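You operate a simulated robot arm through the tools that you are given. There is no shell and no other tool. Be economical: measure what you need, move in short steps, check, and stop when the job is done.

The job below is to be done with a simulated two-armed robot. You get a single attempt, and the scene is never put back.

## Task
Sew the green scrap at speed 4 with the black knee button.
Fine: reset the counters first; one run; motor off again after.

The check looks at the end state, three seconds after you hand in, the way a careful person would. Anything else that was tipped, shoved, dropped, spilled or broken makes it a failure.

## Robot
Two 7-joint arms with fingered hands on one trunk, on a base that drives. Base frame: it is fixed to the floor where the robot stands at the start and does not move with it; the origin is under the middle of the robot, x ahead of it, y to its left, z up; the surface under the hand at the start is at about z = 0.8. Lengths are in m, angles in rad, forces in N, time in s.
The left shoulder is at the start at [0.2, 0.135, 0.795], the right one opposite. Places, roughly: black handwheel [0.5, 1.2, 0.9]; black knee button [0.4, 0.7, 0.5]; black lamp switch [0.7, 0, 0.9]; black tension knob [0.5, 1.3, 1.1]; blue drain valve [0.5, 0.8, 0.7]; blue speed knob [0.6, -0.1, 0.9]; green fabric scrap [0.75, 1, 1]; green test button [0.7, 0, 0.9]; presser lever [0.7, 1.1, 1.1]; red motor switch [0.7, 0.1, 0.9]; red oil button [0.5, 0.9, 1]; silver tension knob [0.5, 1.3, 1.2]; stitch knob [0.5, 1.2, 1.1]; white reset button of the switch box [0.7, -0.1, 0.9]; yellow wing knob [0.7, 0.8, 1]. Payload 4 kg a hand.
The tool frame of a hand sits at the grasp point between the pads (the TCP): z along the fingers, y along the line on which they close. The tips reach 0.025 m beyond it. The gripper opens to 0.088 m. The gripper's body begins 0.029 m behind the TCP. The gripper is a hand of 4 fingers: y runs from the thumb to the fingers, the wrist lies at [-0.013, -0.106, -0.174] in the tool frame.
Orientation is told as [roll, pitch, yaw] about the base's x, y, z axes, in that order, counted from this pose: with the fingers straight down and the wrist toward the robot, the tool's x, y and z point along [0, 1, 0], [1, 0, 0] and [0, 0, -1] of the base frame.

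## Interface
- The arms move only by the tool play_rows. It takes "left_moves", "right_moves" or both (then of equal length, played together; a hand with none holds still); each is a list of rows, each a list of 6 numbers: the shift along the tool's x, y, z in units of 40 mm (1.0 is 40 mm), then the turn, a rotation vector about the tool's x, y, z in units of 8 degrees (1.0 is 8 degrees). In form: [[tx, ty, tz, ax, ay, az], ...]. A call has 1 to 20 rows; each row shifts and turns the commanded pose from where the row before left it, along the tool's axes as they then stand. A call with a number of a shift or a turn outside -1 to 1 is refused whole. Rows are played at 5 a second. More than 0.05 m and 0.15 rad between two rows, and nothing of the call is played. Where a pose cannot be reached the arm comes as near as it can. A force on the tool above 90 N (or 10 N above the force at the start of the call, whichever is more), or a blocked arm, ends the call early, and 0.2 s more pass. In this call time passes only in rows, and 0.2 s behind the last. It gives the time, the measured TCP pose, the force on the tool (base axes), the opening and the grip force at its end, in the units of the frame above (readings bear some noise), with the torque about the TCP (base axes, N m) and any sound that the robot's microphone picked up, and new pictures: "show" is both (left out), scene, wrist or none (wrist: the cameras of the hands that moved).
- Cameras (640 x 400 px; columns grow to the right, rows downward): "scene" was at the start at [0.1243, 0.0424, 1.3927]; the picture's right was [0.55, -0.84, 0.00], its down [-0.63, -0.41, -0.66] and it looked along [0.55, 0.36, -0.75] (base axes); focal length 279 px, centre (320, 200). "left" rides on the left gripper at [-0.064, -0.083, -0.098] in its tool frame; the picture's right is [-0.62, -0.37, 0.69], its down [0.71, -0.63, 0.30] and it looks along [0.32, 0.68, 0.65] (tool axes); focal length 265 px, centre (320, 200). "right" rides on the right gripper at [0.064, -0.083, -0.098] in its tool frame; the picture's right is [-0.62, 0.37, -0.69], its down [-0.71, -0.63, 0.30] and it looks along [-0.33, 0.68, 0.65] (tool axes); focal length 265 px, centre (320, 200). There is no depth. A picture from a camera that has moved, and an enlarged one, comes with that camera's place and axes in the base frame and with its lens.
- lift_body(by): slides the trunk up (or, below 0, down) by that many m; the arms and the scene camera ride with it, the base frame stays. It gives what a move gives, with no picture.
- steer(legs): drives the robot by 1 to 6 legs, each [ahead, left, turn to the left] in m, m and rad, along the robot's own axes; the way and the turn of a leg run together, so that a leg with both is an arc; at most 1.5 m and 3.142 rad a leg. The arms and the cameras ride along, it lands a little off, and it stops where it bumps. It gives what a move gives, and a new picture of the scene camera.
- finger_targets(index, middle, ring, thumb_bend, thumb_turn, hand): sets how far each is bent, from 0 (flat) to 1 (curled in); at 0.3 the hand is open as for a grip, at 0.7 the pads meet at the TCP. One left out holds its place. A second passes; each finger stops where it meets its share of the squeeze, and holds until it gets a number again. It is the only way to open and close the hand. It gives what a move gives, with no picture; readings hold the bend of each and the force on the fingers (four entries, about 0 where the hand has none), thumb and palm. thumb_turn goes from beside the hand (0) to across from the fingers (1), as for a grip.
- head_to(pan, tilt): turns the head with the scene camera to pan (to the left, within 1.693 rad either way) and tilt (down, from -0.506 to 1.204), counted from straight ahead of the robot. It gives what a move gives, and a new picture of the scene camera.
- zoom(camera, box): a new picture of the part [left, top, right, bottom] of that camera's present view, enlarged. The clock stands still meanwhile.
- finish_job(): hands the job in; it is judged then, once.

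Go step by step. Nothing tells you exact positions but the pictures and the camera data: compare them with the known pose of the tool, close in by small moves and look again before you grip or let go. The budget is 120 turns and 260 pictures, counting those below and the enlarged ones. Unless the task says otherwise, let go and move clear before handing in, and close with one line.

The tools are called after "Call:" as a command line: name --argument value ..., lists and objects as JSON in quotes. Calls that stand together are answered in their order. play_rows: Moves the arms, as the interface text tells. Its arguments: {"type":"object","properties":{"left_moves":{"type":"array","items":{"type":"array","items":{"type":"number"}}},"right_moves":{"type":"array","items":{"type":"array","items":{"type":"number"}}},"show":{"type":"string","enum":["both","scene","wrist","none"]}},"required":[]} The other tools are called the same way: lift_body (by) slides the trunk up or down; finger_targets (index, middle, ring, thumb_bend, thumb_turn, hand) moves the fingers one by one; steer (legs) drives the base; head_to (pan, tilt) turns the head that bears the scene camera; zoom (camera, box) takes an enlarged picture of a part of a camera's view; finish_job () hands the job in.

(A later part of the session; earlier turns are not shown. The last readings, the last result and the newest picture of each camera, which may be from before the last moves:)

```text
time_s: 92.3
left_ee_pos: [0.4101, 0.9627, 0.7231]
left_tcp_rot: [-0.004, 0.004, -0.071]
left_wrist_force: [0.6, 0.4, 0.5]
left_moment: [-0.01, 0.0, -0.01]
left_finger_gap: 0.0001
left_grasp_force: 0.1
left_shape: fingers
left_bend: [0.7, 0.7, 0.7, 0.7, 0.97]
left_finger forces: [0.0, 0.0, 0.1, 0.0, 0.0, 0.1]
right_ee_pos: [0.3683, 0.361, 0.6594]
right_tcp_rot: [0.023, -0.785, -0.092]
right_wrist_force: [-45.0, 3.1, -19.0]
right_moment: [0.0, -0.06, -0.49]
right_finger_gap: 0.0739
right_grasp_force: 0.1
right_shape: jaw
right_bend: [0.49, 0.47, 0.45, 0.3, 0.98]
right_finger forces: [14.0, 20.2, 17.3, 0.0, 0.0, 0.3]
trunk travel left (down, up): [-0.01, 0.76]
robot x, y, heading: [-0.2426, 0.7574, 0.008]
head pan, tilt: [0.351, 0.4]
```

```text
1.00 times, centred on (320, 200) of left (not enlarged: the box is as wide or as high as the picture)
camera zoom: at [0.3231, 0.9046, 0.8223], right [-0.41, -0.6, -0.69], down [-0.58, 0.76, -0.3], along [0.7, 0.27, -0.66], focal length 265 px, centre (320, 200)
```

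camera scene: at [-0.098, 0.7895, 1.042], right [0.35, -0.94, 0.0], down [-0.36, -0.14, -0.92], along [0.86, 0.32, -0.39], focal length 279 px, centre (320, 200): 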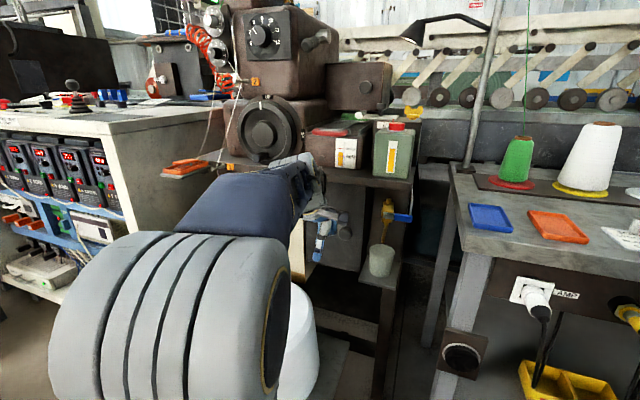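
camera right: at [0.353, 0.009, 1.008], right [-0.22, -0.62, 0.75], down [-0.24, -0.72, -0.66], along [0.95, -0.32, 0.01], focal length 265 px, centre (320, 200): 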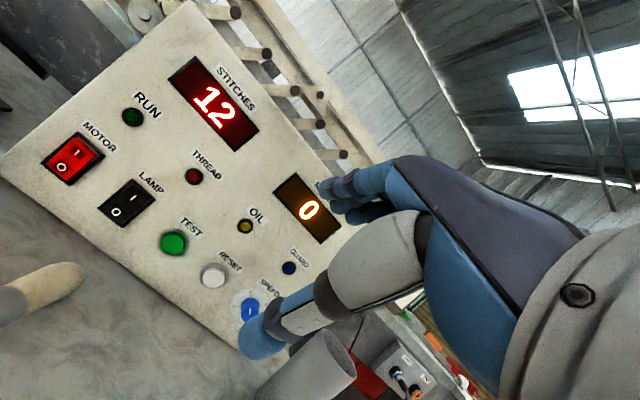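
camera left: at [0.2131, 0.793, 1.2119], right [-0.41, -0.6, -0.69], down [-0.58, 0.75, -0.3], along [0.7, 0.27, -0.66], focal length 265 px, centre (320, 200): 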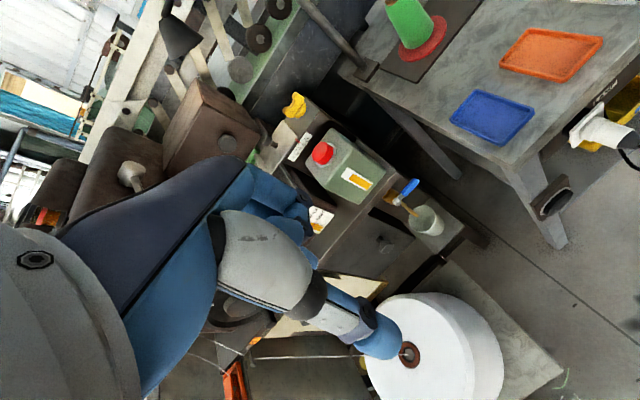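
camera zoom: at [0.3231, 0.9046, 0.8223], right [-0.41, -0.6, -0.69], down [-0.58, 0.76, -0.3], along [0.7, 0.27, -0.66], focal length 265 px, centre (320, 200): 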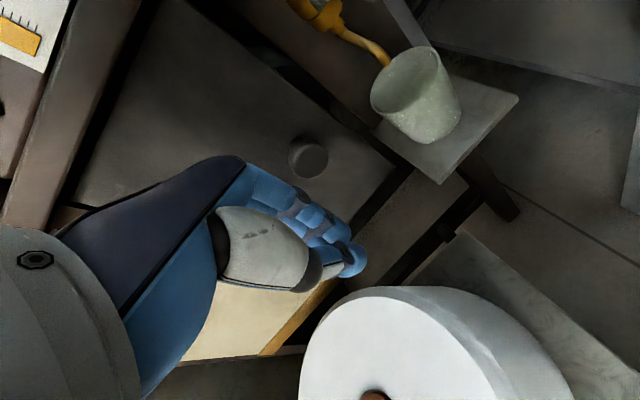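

The lift was refused and the right fingers bumped the table front. I'll back straight off and check for damage.

Call:
steer --legs '[[-0.2, 0, 0]]'

Call:
head_to --pan -0.4 --tilt 0.3

Call:
zoom --camera "right" --box '[0, 0, 640, 400]'

```text
time_s: 93.9
left_ee_pos: [0.2076, 0.9605, 0.7223]
left_tcp_rot: [-0.005, 0.004, -0.074]
left_wrist_force: [0.1, 0.2, -0.4]
left_moment: [-0.01, 0.01, -0.02]
left_finger_gap: 0.0001
left_grasp_force: 0.0
left_shape: fingers
left_bend: [0.7, 0.7, 0.7, 0.7, 0.97]
left_finger forces: [0.0, 0.0, 0.0, 0.0, 0.0, 0.0]
right_ee_pos: [0.1672, 0.3597, 0.6603]
right_tcp_rot: [0.018, -0.79, -0.089]
right_wrist_force: [0.3, 0.3, 0.2]
right_moment: [0.0, 0.03, 0.01]
right_finger_gap: 0.0876
right_grasp_force: 0.1
right_shape: jaw
right_bend: [0.3, 0.3, 0.3, 0.3, 0.98]
right_finger forces: [0.1, 0.1, 0.0, 0.0, 0.1, 0.0]
trunk travel left (down, up): [-0.01, 0.76]
robot x, y, heading: [-0.4456, 0.7556, 0.008]
head pan, tilt: [0.351, 0.4]
camera scene: at [-0.2992, 0.7884, 1.0419], right [0.35, -0.94, 0.0], down [-0.36, -0.14, -0.92], along [0.86, 0.32, -0.39], focal length 279 px, centre (320, 200)
```

scene: 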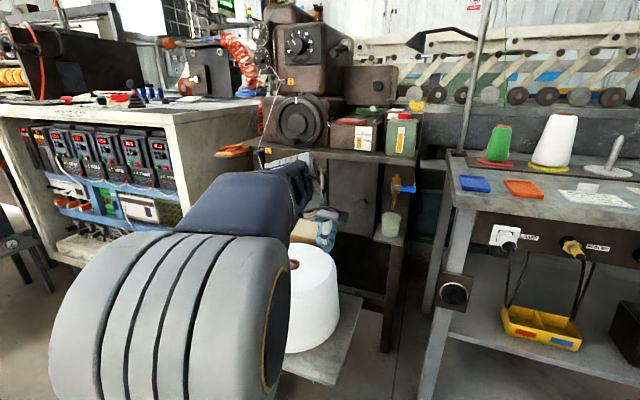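

```text
time_s: 95.0
left_ee_pos: [0.2078, 0.961, 0.7222]
left_tcp_rot: [-0.006, 0.006, -0.072]
left_wrist_force: [-0.2, -0.4, -0.4]
left_moment: [0.01, 0.03, 0.04]
left_finger_gap: 0.0002
left_grasp_force: 0.1
left_shape: fingers
left_bend: [0.7, 0.7, 0.7, 0.7, 0.97]
left_finger forces: [0.1, 0.1, 0.1, 0.0, 0.1, 0.0]
right_ee_pos: [0.1667, 0.3595, 0.6616]
right_tcp_rot: [0.02, -0.791, -0.089]
right_wrist_force: [0.5, 0.4, 0.7]
right_moment: [-0.01, 0.03, -0.02]
right_finger_gap: 0.0878
right_grasp_force: 0.0
right_shape: jaw
right_bend: [0.3, 0.3, 0.3, 0.3, 0.98]
right_finger forces: [0.0, 0.0, 0.0, 0.0, 0.0, 0.0]
trunk travel left (down, up): [-0.01, 0.76]
robot x, y, heading: [-0.4454, 0.7592, 0.004]
head pan, tilt: [-0.4, 0.3]
camera scene: at [-0.2998, 0.7203, 1.0512], right [-0.38, -0.92, 0.0], down [-0.27, 0.11, -0.96], along [0.88, -0.37, -0.3], focal length 279 px, centre (320, 200)
```

scene: 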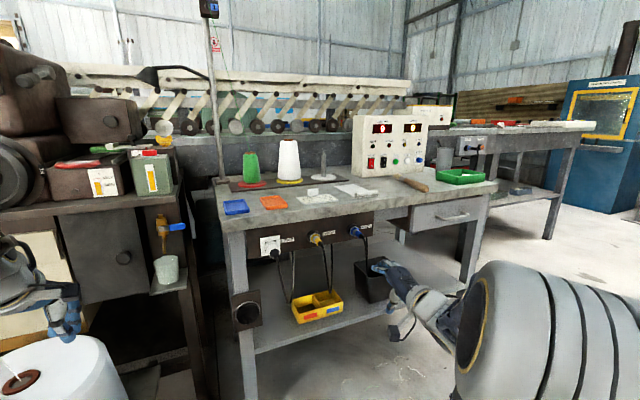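

```text
1.00 times, centred on (320, 200) of right (not enlarged: the box is as wide or as high as the picture)
camera zoom: at [0.0433, 0.4327, 0.6716], right [-0.28, -0.61, 0.74], down [-0.28, -0.69, -0.67], along [0.92, -0.39, 0.02], focal length 265 px, centre (320, 200)
```

zoom: 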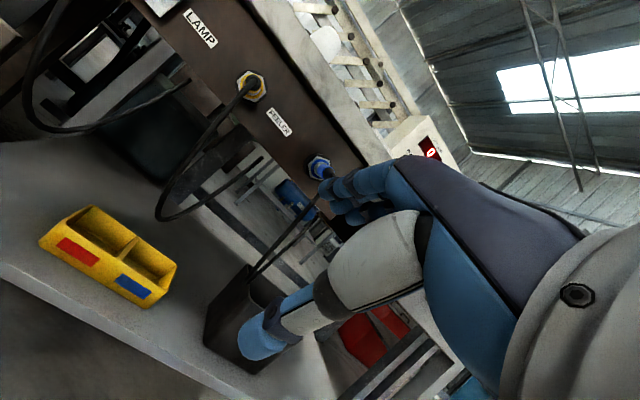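

Plugs and table items look undisturbed. Now raise the trunk properly, and only then approach.

Call:
lift_body --by 0.4

```text
time_s: 98.8
left_ee_pos: [0.2074, 0.9611, 1.122]
left_tcp_rot: [-0.006, 0.005, -0.073]
left_wrist_force: [-0.7, 0.0, 0.1]
left_moment: [0.02, 0.04, 0.03]
left_finger_gap: 0.0001
left_grasp_force: 0.0
left_shape: fingers
left_bend: [0.7, 0.7, 0.7, 0.7, 0.97]
left_finger forces: [0.0, 0.0, 0.0, 0.1, 0.0, 0.1]
right_ee_pos: [0.1678, 0.3597, 1.0613]
right_tcp_rot: [0.018, -0.791, -0.089]
right_wrist_force: [-1.0, 0.8, -1.5]
right_moment: [-0.04, 0.02, -0.01]
right_finger_gap: 0.0878
right_grasp_force: 0.0
right_shape: jaw
right_bend: [0.3, 0.3, 0.3, 0.3, 0.98]
right_finger forces: [0.0, 0.0, 0.1, 0.0, 0.0, 0.0]
trunk travel left (down, up): [-0.41, 0.36]
robot x, y, heading: [-0.4463, 0.7578, 0.007]
head pan, tilt: [-0.4, 0.3]
```

Call:
steer --legs '[[0.22, 0, 0]]'

Call:
head_to --pan 0.45 --tilt 0.35

Call:
zoom --camera "left" --box '[0, 0, 640, 400]'

```text
time_s: 100.5
left_ee_pos: [0.4264, 0.9623, 1.1218]
left_tcp_rot: [-0.002, 0.003, -0.072]
left_wrist_force: [0.3, -0.8, -0.1]
left_moment: [0.0, -0.02, -0.01]
left_finger_gap: 0.0
left_grasp_force: 0.0
left_shape: fingers
left_bend: [0.7, 0.7, 0.7, 0.7, 0.97]
left_finger forces: [0.0, 0.0, 0.1, 0.1, 0.0, 0.0]
right_ee_pos: [0.3874, 0.3616, 1.0609]
right_tcp_rot: [0.019, -0.789, -0.088]
right_wrist_force: [0.1, -0.3, 0.1]
right_moment: [-0.03, 0.01, 0.0]
right_finger_gap: 0.0877
right_grasp_force: 0.0
right_shape: jaw
right_bend: [0.3, 0.3, 0.3, 0.3, 0.98]
right_finger forces: [0.0, 0.1, 0.1, 0.0, 0.0, 0.0]
trunk travel left (down, up): [-0.41, 0.36]
robot x, y, heading: [-0.2258, 0.7616, 0.008]
head pan, tilt: [-0.4, 0.3]
camera scene: at [-0.0804, 0.7214, 1.4512], right [-0.38, -0.92, 0.0], down [-0.27, 0.11, -0.96], along [0.88, -0.37, -0.3], focal length 279 px, centre (320, 200)
```

scene: 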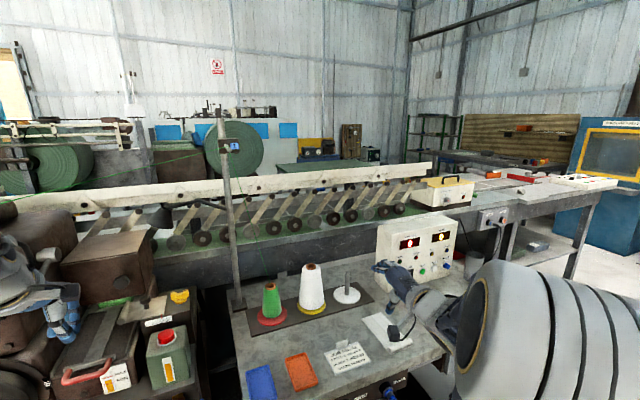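

```text
time_s: 101.7
left_ee_pos: [0.427, 0.9624, 1.1216]
left_tcp_rot: [-0.004, 0.005, -0.071]
left_wrist_force: [-0.6, 0.7, -0.2]
left_moment: [0.0, -0.03, 0.04]
left_finger_gap: 0.0001
left_grasp_force: 0.0
left_shape: fingers
left_bend: [0.7, 0.7, 0.7, 0.7, 0.97]
left_finger forces: [0.1, 0.0, 0.0, 0.0, 0.0, 0.0]
right_ee_pos: [0.388, 0.3605, 1.0607]
right_tcp_rot: [0.019, -0.79, -0.086]
right_wrist_force: [-0.5, 0.2, 0.1]
right_moment: [0.01, -0.03, 0.02]
right_finger_gap: 0.0877
right_grasp_force: 0.0
right_shape: jaw
right_bend: [0.3, 0.3, 0.3, 0.3, 0.98]
right_finger forces: [0.0, 0.0, 0.1, 0.1, 0.1, 0.0]
trunk travel left (down, up): [-0.41, 0.36]
robot x, y, heading: [-0.2227, 0.763, 0.006]
head pan, tilt: [0.45, 0.351]
camera scene: at [-0.083, 0.7982, 1.4465], right [0.44, -0.9, 0.0], down [-0.31, -0.15, -0.94], along [0.84, 0.41, -0.34], focal length 279 px, centre (320, 200)
```

scene: 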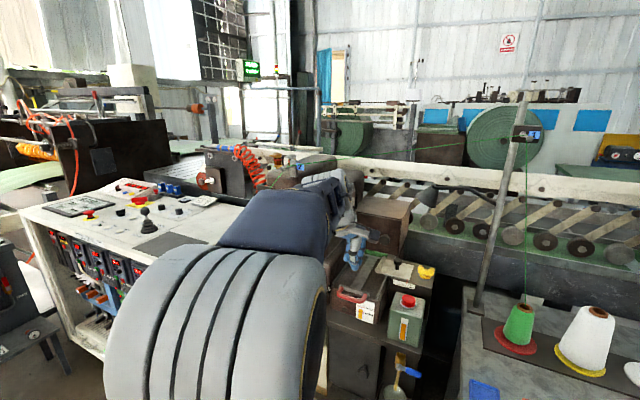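

```text
1.00 times, centred on (320, 200) of left (not enlarged: the box is as wide or as high as the picture)
camera zoom: at [0.3413, 0.9041, 1.2221], right [-0.42, -0.6, -0.69], down [-0.58, 0.76, -0.3], along [0.7, 0.27, -0.66], focal length 265 px, centre (320, 200)
```

zoom: 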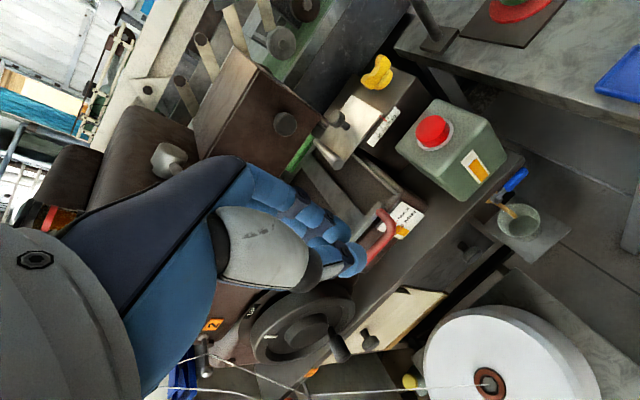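

I'll raise the hand and bring it over the lever's handle (about x 0.56, y 1.04, z 1.12), staying above it, then look.

Call:
play_rows --left_moves '[[0, 0, -1, 0, 0, 0], [0, 0, -1, 0, 0, 0], [0.4, 0.6, 0, 0, 0, -0.25], [0.4, 0.7, 0, 0, 0, -0.25], [0.4, 0.7, 0, 0, 0, 0], [0.4, 0.7, 0, 0, 0, 0]]'

Call:
zoom --camera "scene" --box '[240, 140, 400, 240]'

```text
time_s: 103.1
left_ee_pos: [0.5378, 1.0247, 1.2009]
left_tcp_rot: [-0.005, 0.005, -0.001]
left_wrist_force: [-0.8, -0.2, 0.2]
left_moment: [0.03, 0.02, -0.03]
left_finger_gap: 0.0002
left_grasp_force: 0.1
left_shape: fingers
left_bend: [0.7, 0.7, 0.7, 0.7, 0.97]
left_finger forces: [0.0, 0.0, 0.0, 0.0, 0.0, 0.1]
right_ee_pos: [0.387, 0.3608, 1.0612]
right_tcp_rot: [0.021, -0.791, -0.086]
right_wrist_force: [0.3, -0.7, 0.2]
right_moment: [0.0, 0.03, 0.01]
right_finger_gap: 0.0873
right_grasp_force: 0.1
right_shape: jaw
right_bend: [0.3, 0.3, 0.3, 0.3, 0.98]
right_finger forces: [0.0, 0.0, 0.0, 0.1, 0.1, 0.0]
trunk travel left (down, up): [-0.41, 0.36]
robot x, y, heading: [-0.2257, 0.7567, 0.001]
head pan, tilt: [0.45, 0.351]
camera scene: at [-0.0833, 0.7981, 1.4465], right [0.44, -0.9, 0.0], down [-0.31, -0.15, -0.94], along [0.84, 0.41, -0.34], focal length 279 px, centre (320, 200)
camera left: at [0.4553, 0.9605, 1.3012], right [-0.37, -0.62, -0.69], down [-0.63, 0.71, -0.3], along [0.68, 0.32, -0.66], focal length 265 px, centre (320, 200)
```

scene: 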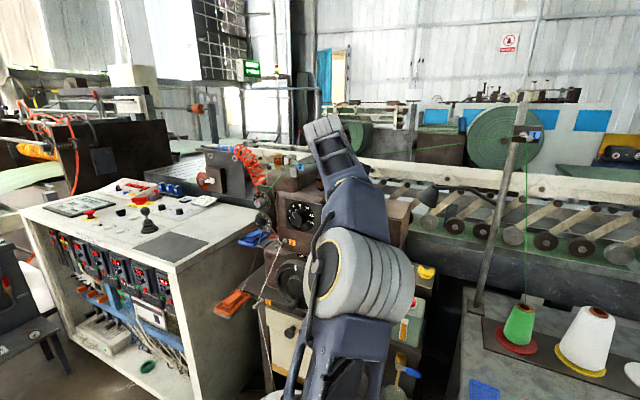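
left: 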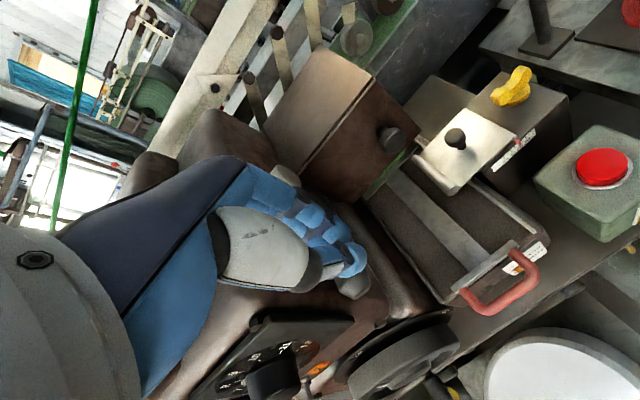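

```text
4.00 times, centred on (320, 190) of scene
camera zoom: at [-0.0833, 0.7981, 1.4465], right [0.44, -0.9, 0.0], down [-0.31, -0.15, -0.94], along [0.84, 0.41, -0.34], focal length 1115 px, centre (320, 240)
```

zoom: 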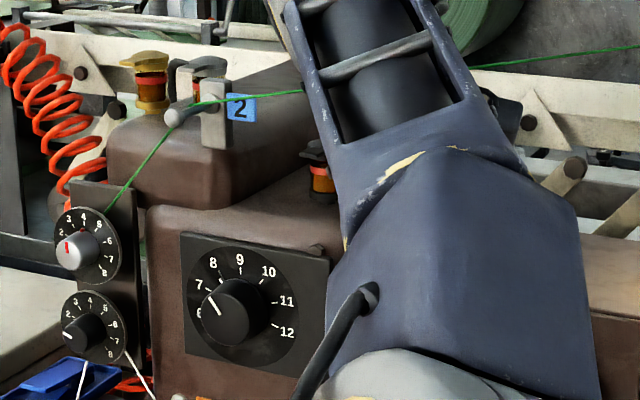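

Call:
zoom --camera "left" --box '[220, 130, 420, 330]'

```text
2.00 times, centred on (320, 230) of left
camera zoom: at [0.4553, 0.9605, 1.3012], right [-0.37, -0.62, -0.69], down [-0.63, 0.71, -0.3], along [0.68, 0.32, -0.66], focal length 531 px, centre (320, 140)
```

zoom: 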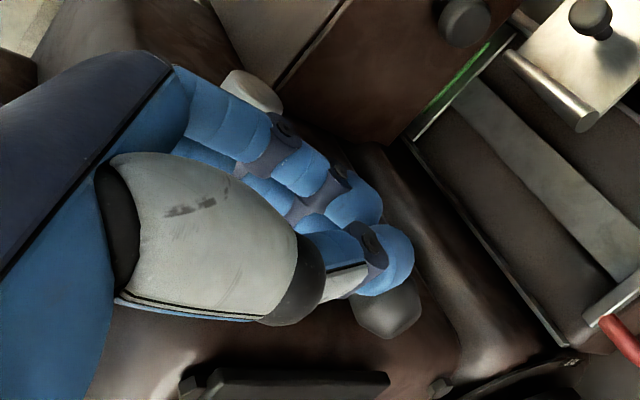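

Handle tip is at about (0.554, 1.065, 1.113). I'll position above it and descend slowly to feel whether it moves.

Call:
play_rows --left_moves '[[0.6, 0.8, 0, 0, 0, 0], [0, 0, 0.5, 0, 0, 0], [0, 0, 0.4, 0, 0, 0], [0, 0, 0.2, 0, 0, 0], [0, 0, 0.2, 0, 0, 0]]' --show "wrist"

Call:
zoom --camera "left" --box '[220, 130, 420, 330]'

```text
time_s: 104.3
left_ee_pos: [0.5681, 1.0485, 1.1535]
left_tcp_rot: [0.0, -0.003, 0.0]
left_wrist_force: [2.1, 5.7, 29.1]
left_moment: [0.54, -0.12, -0.05]
left_finger_gap: 0.0001
left_grasp_force: 15.0
left_shape: fingers
left_bend: [0.7, 0.73, 0.72, 0.7, 0.97]
left_finger forces: [0.1, 18.1, 11.6, 0.2, 0.0, 0.0]
right_ee_pos: [0.3863, 0.3596, 1.0622]
right_tcp_rot: [0.021, -0.791, -0.088]
right_wrist_force: [-0.2, 0.3, -0.1]
right_moment: [0.04, 0.0, 0.04]
right_finger_gap: 0.0877
right_grasp_force: 0.0
right_shape: jaw
right_bend: [0.3, 0.3, 0.3, 0.3, 0.98]
right_finger forces: [0.0, 0.1, 0.0, 0.0, 0.0, 0.1]
trunk travel left (down, up): [-0.41, 0.36]
robot x, y, heading: [-0.2315, 0.7624, 0.005]
head pan, tilt: [0.45, 0.351]
camera left: at [0.4856, 0.9842, 1.2525], right [-0.37, -0.62, -0.69], down [-0.63, 0.71, -0.31], along [0.69, 0.32, -0.65], focal length 265 px, centre (320, 200)
```

left: 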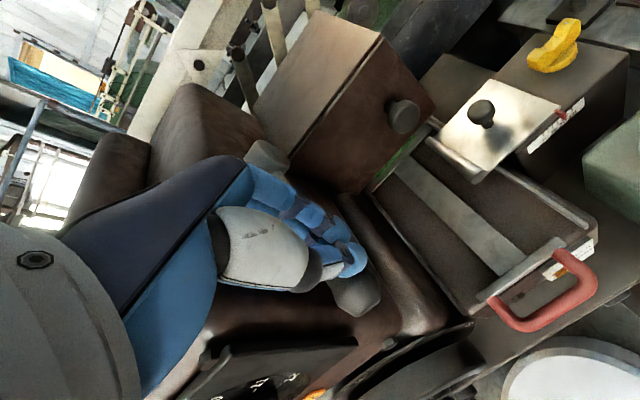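

```text
2.00 times, centred on (320, 230) of left
camera zoom: at [0.4856, 0.9842, 1.2525], right [-0.37, -0.62, -0.69], down [-0.63, 0.71, -0.31], along [0.69, 0.32, -0.65], focal length 531 px, centre (320, 140)
```

zoom: 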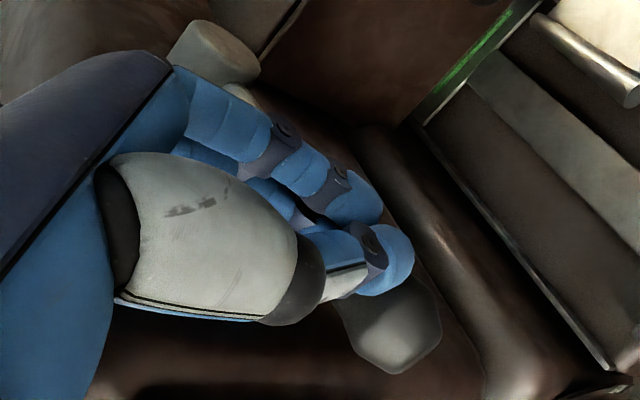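

Contact at 29 N and the handle hasn't moved. I'll press a little more.

Call:
play_rows --left_moves '[[0, 0, 0.15, 0, 0, 0], [0, 0, 0.15, 0, 0, 0], [0, 0, 0.15, 0, 0, 0]]' --show "none"

Call:
zoom --camera "left" --box '[220, 130, 420, 330]'

```text
time_s: 105.1
left_ee_pos: [0.5665, 1.0485, 1.1391]
left_tcp_rot: [0.001, -0.012, 0.001]
left_wrist_force: [2.5, 11.1, 58.5]
left_moment: [0.85, -0.28, 0.0]
left_finger_gap: 0.0
left_grasp_force: 31.3
left_shape: fingers
left_bend: [0.7, 0.84, 0.79, 0.7, 0.97]
left_finger forces: [2.3, 26.0, 32.3, 0.0, 1.6, 0.0]
right_ee_pos: [0.3869, 0.3601, 1.0624]
right_tcp_rot: [0.023, -0.789, -0.088]
right_wrist_force: [0.3, -0.7, 0.0]
right_moment: [0.03, 0.02, -0.02]
right_finger_gap: 0.0875
right_grasp_force: 0.0
right_shape: jaw
right_bend: [0.3, 0.3, 0.3, 0.3, 0.98]
right_finger forces: [0.0, 0.0, 0.1, 0.0, 0.1, 0.1]
trunk travel left (down, up): [-0.41, 0.36]
robot x, y, heading: [-0.2247, 0.7578, 0.006]
head pan, tilt: [0.45, 0.351]
```

```text
2.00 times, centred on (320, 230) of left
camera zoom: at [0.4839, 0.9837, 1.2377], right [-0.36, -0.62, -0.7], down [-0.63, 0.72, -0.31], along [0.69, 0.33, -0.64], focal length 531 px, centre (320, 140)
```

zoom: 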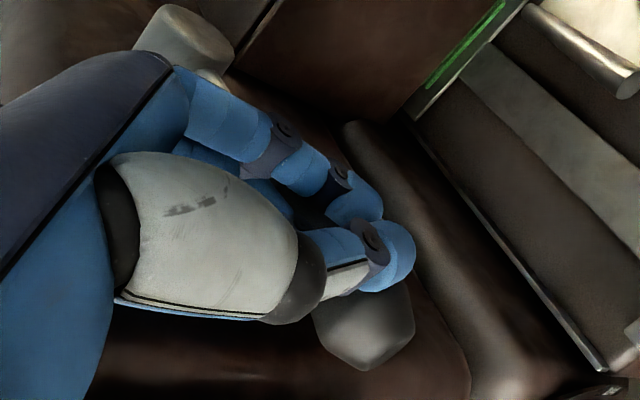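

The lever did not yield at 58 N, so it's at its lower stop and the presser is already down. I'll lift off, retract and back away to go for the knee button.

Call:
play_rows --left_moves '[[0, 0, -0.7, 0, 0, 0], [0, 0, -0.8, 0, 0, 0], [0, -0.8, -0.4, 0, 0, 0], [-0.5, -0.8, 0, 0, 0, 0], [-0.5, -0.8, 0, 0, 0, 0], [-0.5, -0.8, 0, 0, 0, 0]]' --show "none"

Call:
steer --legs '[[-0.26, 0, 0], [0, 0.1, 0]]'

Call:
zoom --camera "scene" --box '[200, 100, 400, 240]'

Call:
finger_targets --hand "right" --index 0.7 --middle 0.7 --ring 0.7 --thumb_bend 0.7

```text
time_s: 106.5
left_ee_pos: [0.4407, 0.9873, 1.2093]
left_tcp_rot: [-0.004, 0.007, 0.0]
left_wrist_force: [-1.2, 0.7, -0.3]
left_moment: [-0.04, -0.01, -0.01]
left_finger_gap: 0.0
left_grasp_force: 0.0
left_shape: fingers
left_bend: [0.7, 0.7, 0.7, 0.7, 0.97]
left_finger forces: [0.0, 0.1, 0.0, 0.0, 0.0, 0.1]
right_ee_pos: [0.3869, 0.3617, 1.0618]
right_tcp_rot: [0.019, -0.791, -0.087]
right_wrist_force: [0.7, 1.6, 0.1]
right_moment: [-0.01, -0.03, -0.03]
right_finger_gap: 0.0876
right_grasp_force: 0.1
right_shape: jaw
right_bend: [0.3, 0.3, 0.3, 0.3, 0.98]
right_finger forces: [0.0, 0.1, 0.0, 0.0, 0.0, 0.0]
trunk travel left (down, up): [-0.41, 0.36]
robot x, y, heading: [-0.2273, 0.7582, 0.005]
head pan, tilt: [0.45, 0.351]
```

```text
time_s: 109.1
left_ee_pos: [0.1796, 1.0857, 1.209]
left_tcp_rot: [-0.006, 0.005, -0.002]
left_wrist_force: [0.3, -0.4, 1.0]
left_moment: [0.01, 0.01, 0.02]
left_finger_gap: 0.0
left_grasp_force: 0.0
left_shape: fingers
left_bend: [0.7, 0.7, 0.7, 0.7, 0.97]
left_finger forces: [0.1, 0.1, 0.0, 0.0, 0.0, 0.1]
right_ee_pos: [0.1253, 0.4609, 1.0601]
right_tcp_rot: [0.019, -0.789, -0.089]
right_wrist_force: [0.4, 0.2, 0.3]
right_moment: [0.01, 0.03, 0.01]
right_finger_gap: 0.0879
right_grasp_force: 0.1
right_shape: jaw
right_bend: [0.3, 0.3, 0.3, 0.3, 0.98]
right_finger forces: [0.0, 0.0, 0.0, 0.1, 0.0, 0.1]
trunk travel left (down, up): [-0.41, 0.36]
robot x, y, heading: [-0.4911, 0.8579, 0.003]
head pan, tilt: [0.45, 0.351]
camera scene: at [-0.3448, 0.8977, 1.4465], right [0.44, -0.9, 0.0], down [-0.31, -0.15, -0.94], along [0.84, 0.41, -0.34], focal length 279 px, centre (320, 200)
```

scene: 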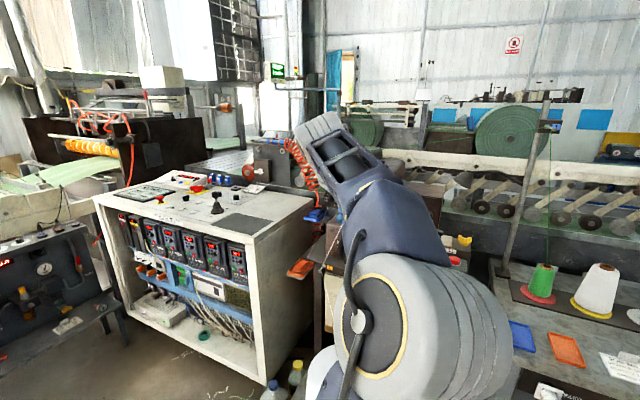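

```text
2.86 times, centred on (300, 170) of scene
camera zoom: at [-0.3448, 0.8977, 1.4465], right [0.44, -0.9, 0.0], down [-0.31, -0.15, -0.94], along [0.84, 0.41, -0.34], focal length 797 px, centre (377, 286)
```

zoom: 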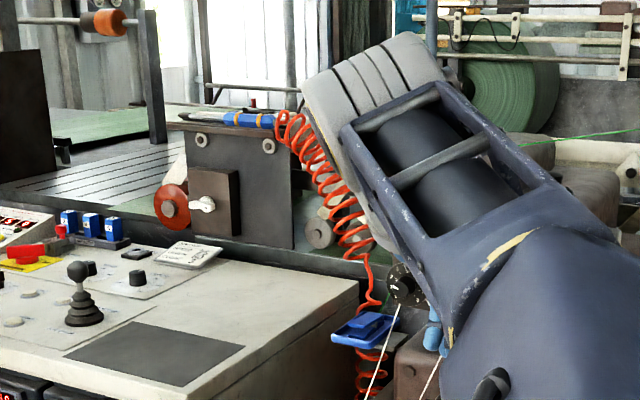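

```text
time_s: 110.1
left_ee_pos: [0.1802, 1.0859, 1.2077]
left_tcp_rot: [-0.005, 0.005, -0.002]
left_wrist_force: [0.7, -0.4, -0.5]
left_moment: [0.03, 0.0, 0.02]
left_finger_gap: 0.0003
left_grasp_force: 0.2
left_shape: fingers
left_bend: [0.7, 0.7, 0.7, 0.7, 0.97]
left_finger forces: [0.1, 0.0, 0.0, 0.0, 0.0, 0.1]
right_ee_pos: [0.1249, 0.4599, 1.0612]
right_tcp_rot: [0.019, -0.79, -0.089]
right_wrist_force: [0.3, -0.1, 0.6]
right_moment: [0.0, 0.01, 0.0]
right_finger_gap: 0.0
right_grasp_force: 0.0
right_shape: fingers
right_bend: [0.7, 0.7, 0.7, 0.7, 0.98]
right_finger forces: [0.1, 0.0, 0.1, 0.0, 0.0, 0.1]
trunk travel left (down, up): [-0.41, 0.36]
robot x, y, heading: [-0.4881, 0.8564, 0.008]
head pan, tilt: [0.45, 0.351]
```

Now lower the trunk and turn the right hand to point straight ahead.

Call:
lift_body --by -0.4

Call:
play_rows --right_moves '[[0, 0, 0, -1, 0, 0], [0.5, 0, 0, -1, 0, 0], [0.5, 0, 0, -1, 0, 0], [0.5, 0, 0, -1, 0, 0], [0.5, -0.5, 0, -1, 0, 0], [0.5, -0.5, 0, -0.6, 0, 0], [0.5, -0.5, 0, 0, 0.6, 0], [0.5, -0.5, 0, 0, 0, 0], [0.5, -0.5, 0, 0, 0, 0]]' --show "none"

Call:
head_to --pan -0.3 --tilt 0.5

Call:
zoom --camera "right" --box '[0, 0, 640, 400]'

```text
time_s: 113.9
left_ee_pos: [0.1805, 1.0868, 0.8092]
left_tcp_rot: [-0.006, 0.007, -0.002]
left_wrist_force: [0.5, 0.7, -0.1]
left_moment: [0.02, 0.0, -0.02]
left_finger_gap: 0.0
left_grasp_force: 0.1
left_shape: fingers
left_bend: [0.7, 0.7, 0.7, 0.7, 0.97]
left_finger forces: [0.1, 0.0, 0.0, 0.0, 0.0, 0.1]
right_ee_pos: [0.1243, 0.4596, 0.6603]
right_tcp_rot: [0.02, -0.792, -0.089]
right_wrist_force: [1.6, 0.6, 0.3]
right_moment: [0.02, -0.01, -0.02]
right_finger_gap: 0.0
right_grasp_force: 0.0
right_shape: fingers
right_bend: [0.7, 0.7, 0.7, 0.7, 0.98]
right_finger forces: [0.0, 0.0, 0.0, 0.0, 0.0, 0.1]
trunk travel left (down, up): [-0.01, 0.76]
robot x, y, heading: [-0.4877, 0.8532, 0.003]
head pan, tilt: [0.45, 0.351]
```

```text
time_s: 115.9
left_ee_pos: [0.1787, 1.0867, 0.8094]
left_tcp_rot: [-0.006, 0.004, -0.001]
left_wrist_force: [0.4, -0.5, 0.3]
left_moment: [0.01, -0.03, 0.02]
left_finger_gap: 0.0
left_grasp_force: 0.1
left_shape: fingers
left_bend: [0.7, 0.7, 0.7, 0.7, 0.97]
left_finger forces: [0.0, 0.0, 0.0, 0.0, 0.1, 0.1]
right_ee_pos: [0.1266, 0.6209, 0.5632]
right_tcp_rot: [1.78, -1.557, -1.769]
right_wrist_force: [-0.5, -0.3, 0.1]
right_moment: [0.0, 0.03, 0.01]
right_finger_gap: 0.0
right_grasp_force: 0.1
right_shape: fingers
right_bend: [0.7, 0.7, 0.7, 0.7, 0.98]
right_finger forces: [0.1, 0.0, 0.1, 0.0, 0.0, 0.0]
trunk travel left (down, up): [-0.01, 0.76]
robot x, y, heading: [-0.4859, 0.8585, 0.007]
head pan, tilt: [0.45, 0.351]
```

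```text
time_s: 117.0
left_ee_pos: [0.1795, 1.0877, 0.8079]
left_tcp_rot: [-0.006, 0.005, -0.002]
left_wrist_force: [-0.6, 0.2, -0.5]
left_moment: [0.0, -0.02, 0.01]
left_finger_gap: 0.0002
left_grasp_force: 0.1
left_shape: fingers
left_bend: [0.7, 0.7, 0.7, 0.7, 0.97]
left_finger forces: [0.1, 0.0, 0.0, 0.0, 0.0, 0.0]
right_ee_pos: [0.126, 0.6206, 0.5644]
right_tcp_rot: [1.735, -1.555, -1.729]
right_wrist_force: [0.5, 1.0, -0.3]
right_moment: [-0.01, 0.04, 0.01]
right_finger_gap: 0.0
right_grasp_force: 0.0
right_shape: fingers
right_bend: [0.7, 0.7, 0.7, 0.7, 0.98]
right_finger forces: [0.0, 0.1, 0.0, 0.1, 0.1, 0.0]
trunk travel left (down, up): [-0.01, 0.76]
robot x, y, heading: [-0.4885, 0.8527, 0.006]
head pan, tilt: [-0.3, 0.499]
camera scene: at [-0.3414, 0.8303, 1.0328], right [-0.29, -0.96, 0.0], down [-0.46, 0.14, -0.88], along [0.84, -0.26, -0.48], focal length 279 px, centre (320, 200)
```

scene: 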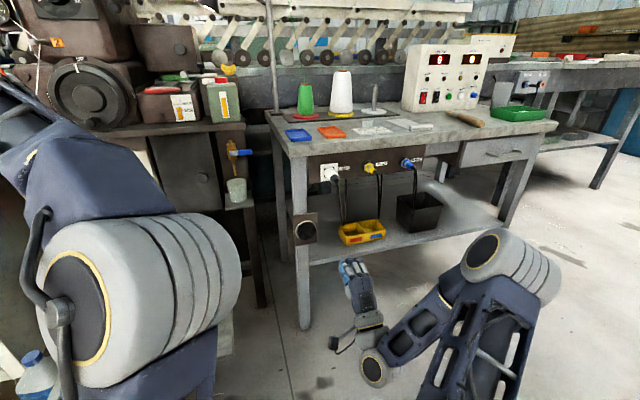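

```text
1.00 times, centred on (320, 200) of right (not enlarged: the box is as wide or as high as the picture)
camera zoom: at [0.0274, 0.6852, 0.4808], right [-0.69, -0.63, 0.36], down [0.31, -0.7, -0.64], along [0.66, -0.33, 0.68], focal length 265 px, centre (320, 200)
```

zoom: 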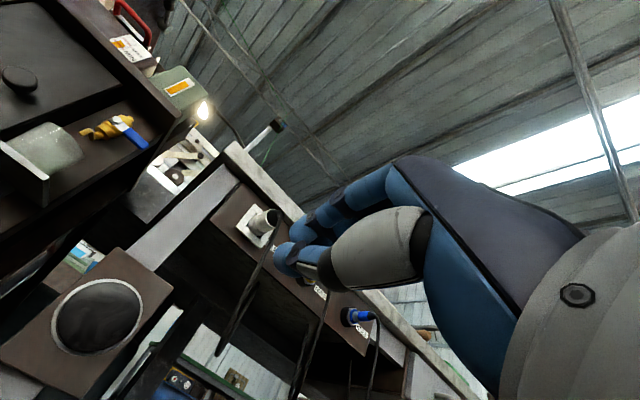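

Knee button triangulates to (0.397, 0.655, 0.507). I'll advance the right hand to about 5 cm in front of it.

Call:
play_rows --right_moves '[[0.14, -0.24, 0.8, 0, 0, 0], [0.14, -0.24, 0.8, 0, 0, 0], [0.14, -0.24, 0.8, 0, 0, 0], [0.14, -0.24, 0.8, 0, 0, 0], [0.14, -0.24, 0.8, 0, 0, 0], [0.14, -0.24, 0.8, 0, 0, 0]]'

Call:
zoom --camera "scene" --box '[260, 190, 400, 290]'

```text
time_s: 118.4
left_ee_pos: [0.1787, 1.0865, 0.8072]
left_tcp_rot: [-0.006, 0.004, -0.002]
left_wrist_force: [-0.1, 0.2, 0.3]
left_moment: [-0.01, -0.02, -0.01]
left_finger_gap: 0.0001
left_grasp_force: 0.0
left_shape: fingers
left_bend: [0.7, 0.7, 0.7, 0.7, 0.97]
left_finger forces: [0.0, 0.0, 0.0, 0.0, 0.0, 0.0]
right_ee_pos: [0.3206, 0.6572, 0.5053]
right_tcp_rot: [1.707, -1.557, -1.698]
right_wrist_force: [-0.3, -0.2, -0.2]
right_moment: [-0.04, 0.02, 0.04]
right_finger_gap: 0.0003
right_grasp_force: 0.1
right_shape: fingers
right_bend: [0.7, 0.7, 0.7, 0.7, 0.98]
right_finger forces: [0.0, 0.0, 0.0, 0.1, 0.0, 0.1]
trunk travel left (down, up): [-0.01, 0.76]
robot x, y, heading: [-0.4857, 0.8566, 0.006]
head pan, tilt: [-0.3, 0.499]
camera scene: at [-0.3414, 0.8302, 1.0328], right [-0.29, -0.96, 0.0], down [-0.46, 0.14, -0.88], along [0.84, -0.26, -0.48], focal length 279 px, centre (320, 200)
camera right: at [0.2204, 0.7207, 0.4233], right [-0.69, -0.63, 0.36], down [0.31, -0.7, -0.64], along [0.66, -0.33, 0.68], focal length 265 px, centre (320, 200)
```

scene: 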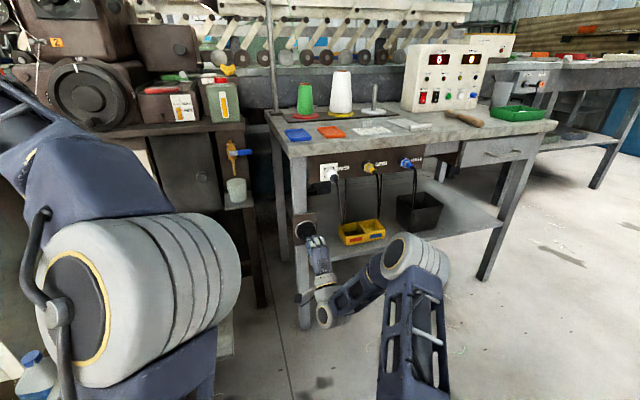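
right: 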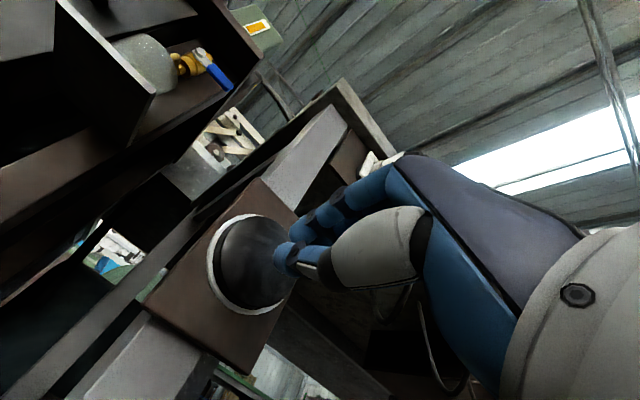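

```text
4.00 times, centred on (330, 240) of scene
camera zoom: at [-0.3414, 0.8302, 1.0328], right [-0.29, -0.96, 0.0], down [-0.46, 0.14, -0.88], along [0.84, -0.26, -0.48], focal length 1115 px, centre (280, 40)
```

zoom: 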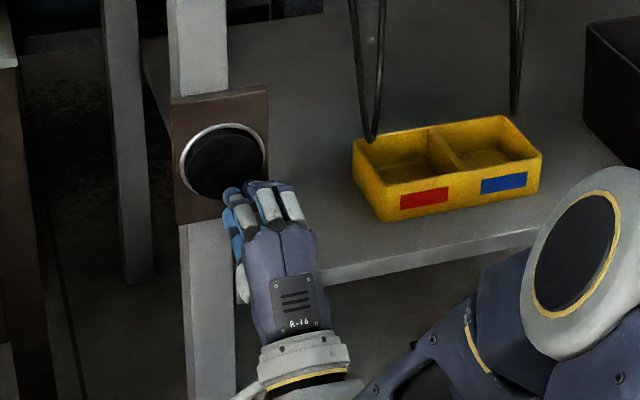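

Aligned within millimetres. Pressing forward carefully, watching the counter.

Call:
play_rows --right_moves '[[0, 0, 0.5, 0, 0, 0], [0, 0, 0.25, 0, 0, 0], [0, 0, 0.25, 0, 0, 0], [0, 0, 0.15, 0, 0, 0]]' --show "none"

Call:
zoom --camera "scene" --box '[400, 30, 500, 110]'

```text
time_s: 119.4
left_ee_pos: [0.1788, 1.0868, 0.8082]
left_tcp_rot: [-0.005, 0.005, -0.002]
left_wrist_force: [0.8, 0.7, 0.2]
left_moment: [0.01, -0.01, -0.01]
left_finger_gap: 0.0
left_grasp_force: 0.0
left_shape: fingers
left_bend: [0.7, 0.7, 0.7, 0.7, 0.97]
left_finger forces: [0.0, 0.0, 0.0, 0.0, 0.0, 0.0]
right_ee_pos: [0.365, 0.6587, 0.5066]
right_tcp_rot: [1.685, -1.557, -1.675]
right_wrist_force: [-8.3, 0.1, 0.2]
right_moment: [-0.04, 0.11, 0.04]
right_finger_gap: 0.0
right_grasp_force: 3.8
right_shape: fingers
right_bend: [0.7, 0.7, 0.7, 0.7, 0.98]
right_finger forces: [0.4, 0.4, 0.0, 0.0, 7.1, 0.0]
trunk travel left (down, up): [-0.01, 0.76]
robot x, y, heading: [-0.4873, 0.8558, 0.005]
head pan, tilt: [-0.3, 0.499]
heard: click
```

```text
5.00 times, centred on (450, 70) of scene
camera zoom: at [-0.3415, 0.8302, 1.0328], right [-0.29, -0.96, 0.0], down [-0.46, 0.14, -0.88], along [0.84, -0.26, -0.48], focal length 1394 px, centre (-330, 850)
```

zoom: 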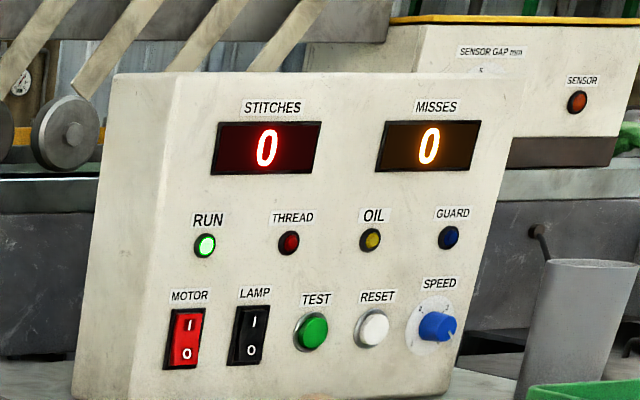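

A click, and the RUN lamp is lit. I'll hold still briefly and read the counter.

Call:
play_rows --right_moves '[[0, 0, 0, 0, 0, 0], [0, 0, 0, 0, 0, 0], [0, 0, 0, 0, 0, 0]]' --show "none"

Call:
zoom --camera "scene" --box '[400, 30, 500, 110]'

Call:
zoom --camera "scene" --box '[150, 50, 270, 130]'

```text
time_s: 120.2
left_ee_pos: [0.1787, 1.0863, 0.8078]
left_tcp_rot: [-0.005, 0.005, -0.001]
left_wrist_force: [0.3, -0.1, 0.4]
left_moment: [-0.02, -0.01, 0.0]
left_finger_gap: 0.0
left_grasp_force: 0.0
left_shape: fingers
left_bend: [0.7, 0.7, 0.7, 0.7, 0.97]
left_finger forces: [0.0, 0.1, 0.0, 0.1, 0.1, 0.1]
right_ee_pos: [0.3648, 0.6591, 0.5078]
right_tcp_rot: [1.721, -1.558, -1.713]
right_wrist_force: [-8.1, -0.1, -1.7]
right_moment: [-0.01, 0.14, 0.05]
right_finger_gap: 0.0
right_grasp_force: 3.8
right_shape: fingers
right_bend: [0.7, 0.7, 0.7, 0.7, 0.98]
right_finger forces: [0.0, 0.0, 0.0, 0.1, 7.9, 0.0]
trunk travel left (down, up): [-0.01, 0.76]
robot x, y, heading: [-0.4874, 0.852, 0.008]
head pan, tilt: [-0.3, 0.499]
```

```text
5.00 times, centred on (450, 70) of scene
camera zoom: at [-0.3415, 0.8302, 1.0328], right [-0.29, -0.96, 0.0], down [-0.46, 0.14, -0.88], along [0.84, -0.26, -0.48], focal length 1394 px, centre (-330, 850)
```

zoom: 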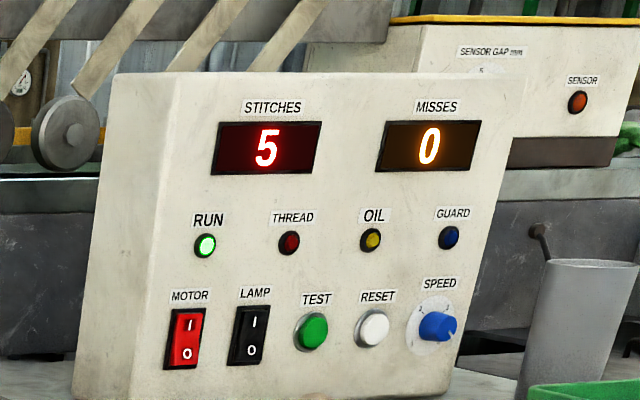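

```text
5.00 times, centred on (210, 90) of scene
camera zoom: at [-0.3415, 0.8302, 1.0328], right [-0.29, -0.96, 0.0], down [-0.46, 0.14, -0.88], along [0.84, -0.26, -0.48], focal length 1394 px, centre (870, 750)
```

zoom: 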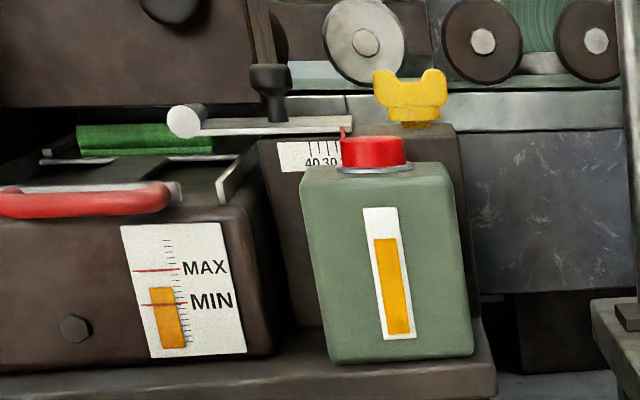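

It is sewing: 5 stitches, no misses. I'll keep holding and watch.

Call:
play_rows --right_moves '[[0, 0, 0, 0, 0, 0], [0, 0, 0, 0, 0, 0], [0, 0, 0, 0, 0, 0], [0, 0, 0, 0, 0, 0]]' --show "none"

Call:
zoom --camera "scene" --box '[400, 30, 500, 110]'

Call:
zoom --camera "scene" --box '[150, 50, 270, 130]'

```text
time_s: 121.2
left_ee_pos: [0.1799, 1.0864, 0.8079]
left_tcp_rot: [-0.005, 0.005, -0.001]
left_wrist_force: [0.4, 0.7, 0.9]
left_moment: [-0.02, 0.0, 0.01]
left_finger_gap: 0.0
left_grasp_force: 0.0
left_shape: fingers
left_bend: [0.7, 0.7, 0.7, 0.7, 0.97]
left_finger forces: [0.0, 0.0, 0.0, 0.0, 0.0, 0.0]
right_ee_pos: [0.3657, 0.6591, 0.5067]
right_tcp_rot: [1.731, -1.556, -1.722]
right_wrist_force: [-8.9, -1.0, -1.2]
right_moment: [-0.01, 0.14, 0.05]
right_finger_gap: 0.0
right_grasp_force: 4.0
right_shape: fingers
right_bend: [0.7, 0.7, 0.7, 0.7, 0.98]
right_finger forces: [0.0, 0.1, 0.0, 0.0, 7.9, 0.0]
trunk travel left (down, up): [-0.01, 0.76]
robot x, y, heading: [-0.4904, 0.8578, 0.005]
head pan, tilt: [-0.3, 0.499]
```

```text
5.00 times, centred on (450, 70) of scene
camera zoom: at [-0.3414, 0.8302, 1.0328], right [-0.29, -0.96, 0.0], down [-0.46, 0.14, -0.88], along [0.84, -0.26, -0.48], focal length 1394 px, centre (-330, 850)
```

zoom: 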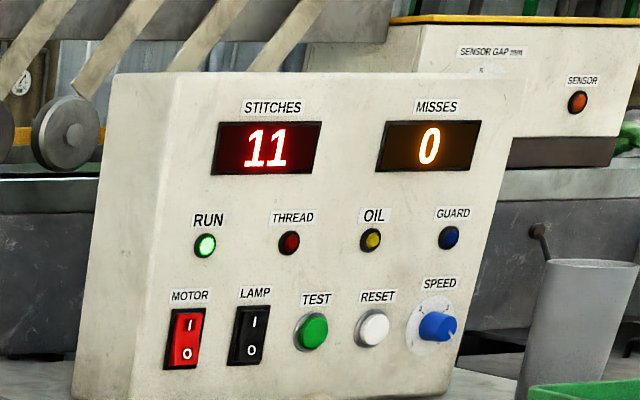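

```text
5.00 times, centred on (210, 90) of scene
camera zoom: at [-0.3414, 0.8302, 1.0328], right [-0.29, -0.96, 0.0], down [-0.46, 0.14, -0.88], along [0.84, -0.26, -0.48], focal length 1394 px, centre (870, 750)
```

zoom: 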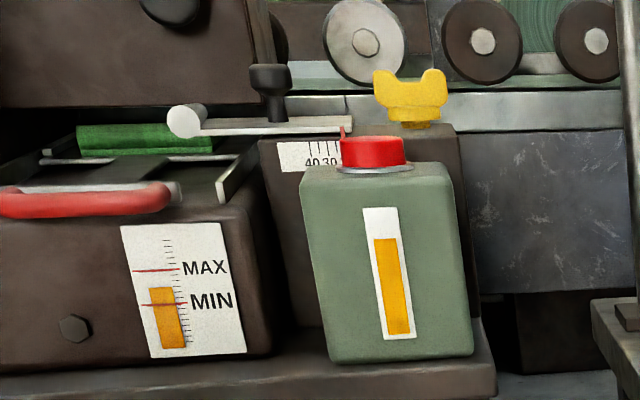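

Call:
play_rows --right_moves '[[0, 0, 0, 0, 0, 0], [0, 0, 0, 0, 0, 0], [0, 0, 0, 0, 0, 0], [0, 0, 0, 0, 0, 0]]' --show "none"

Call:
zoom --camera "scene" --box '[400, 30, 500, 110]'

```text
time_s: 122.2
left_ee_pos: [0.179, 1.087, 0.8084]
left_tcp_rot: [-0.006, 0.006, -0.001]
left_wrist_force: [0.1, 0.7, 0.2]
left_moment: [-0.01, 0.02, 0.04]
left_finger_gap: 0.0002
left_grasp_force: 0.0
left_shape: fingers
left_bend: [0.7, 0.7, 0.7, 0.7, 0.97]
left_finger forces: [0.0, 0.0, 0.0, 0.0, 0.1, 0.0]
right_ee_pos: [0.3647, 0.6593, 0.5058]
right_tcp_rot: [1.729, -1.558, -1.723]
right_wrist_force: [-8.5, -0.7, -1.5]
right_moment: [-0.02, 0.15, 0.07]
right_finger_gap: 0.0
right_grasp_force: 4.5
right_shape: fingers
right_bend: [0.7, 0.7, 0.7, 0.7, 0.98]
right_finger forces: [0.0, 0.0, 0.1, 0.0, 7.9, 0.1]
trunk travel left (down, up): [-0.01, 0.76]
robot x, y, heading: [-0.4864, 0.8553, 0.005]
head pan, tilt: [-0.3, 0.499]
```

```text
5.00 times, centred on (450, 70) of scene
camera zoom: at [-0.3414, 0.8302, 1.0328], right [-0.29, -0.96, 0.0], down [-0.46, 0.14, -0.88], along [0.84, -0.26, -0.48], focal length 1394 px, centre (-330, 850)
```

zoom: 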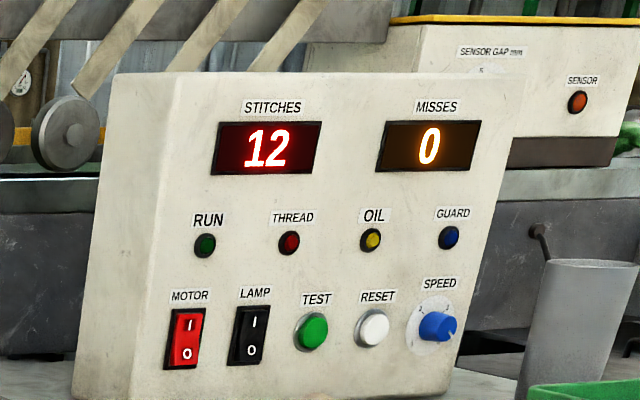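

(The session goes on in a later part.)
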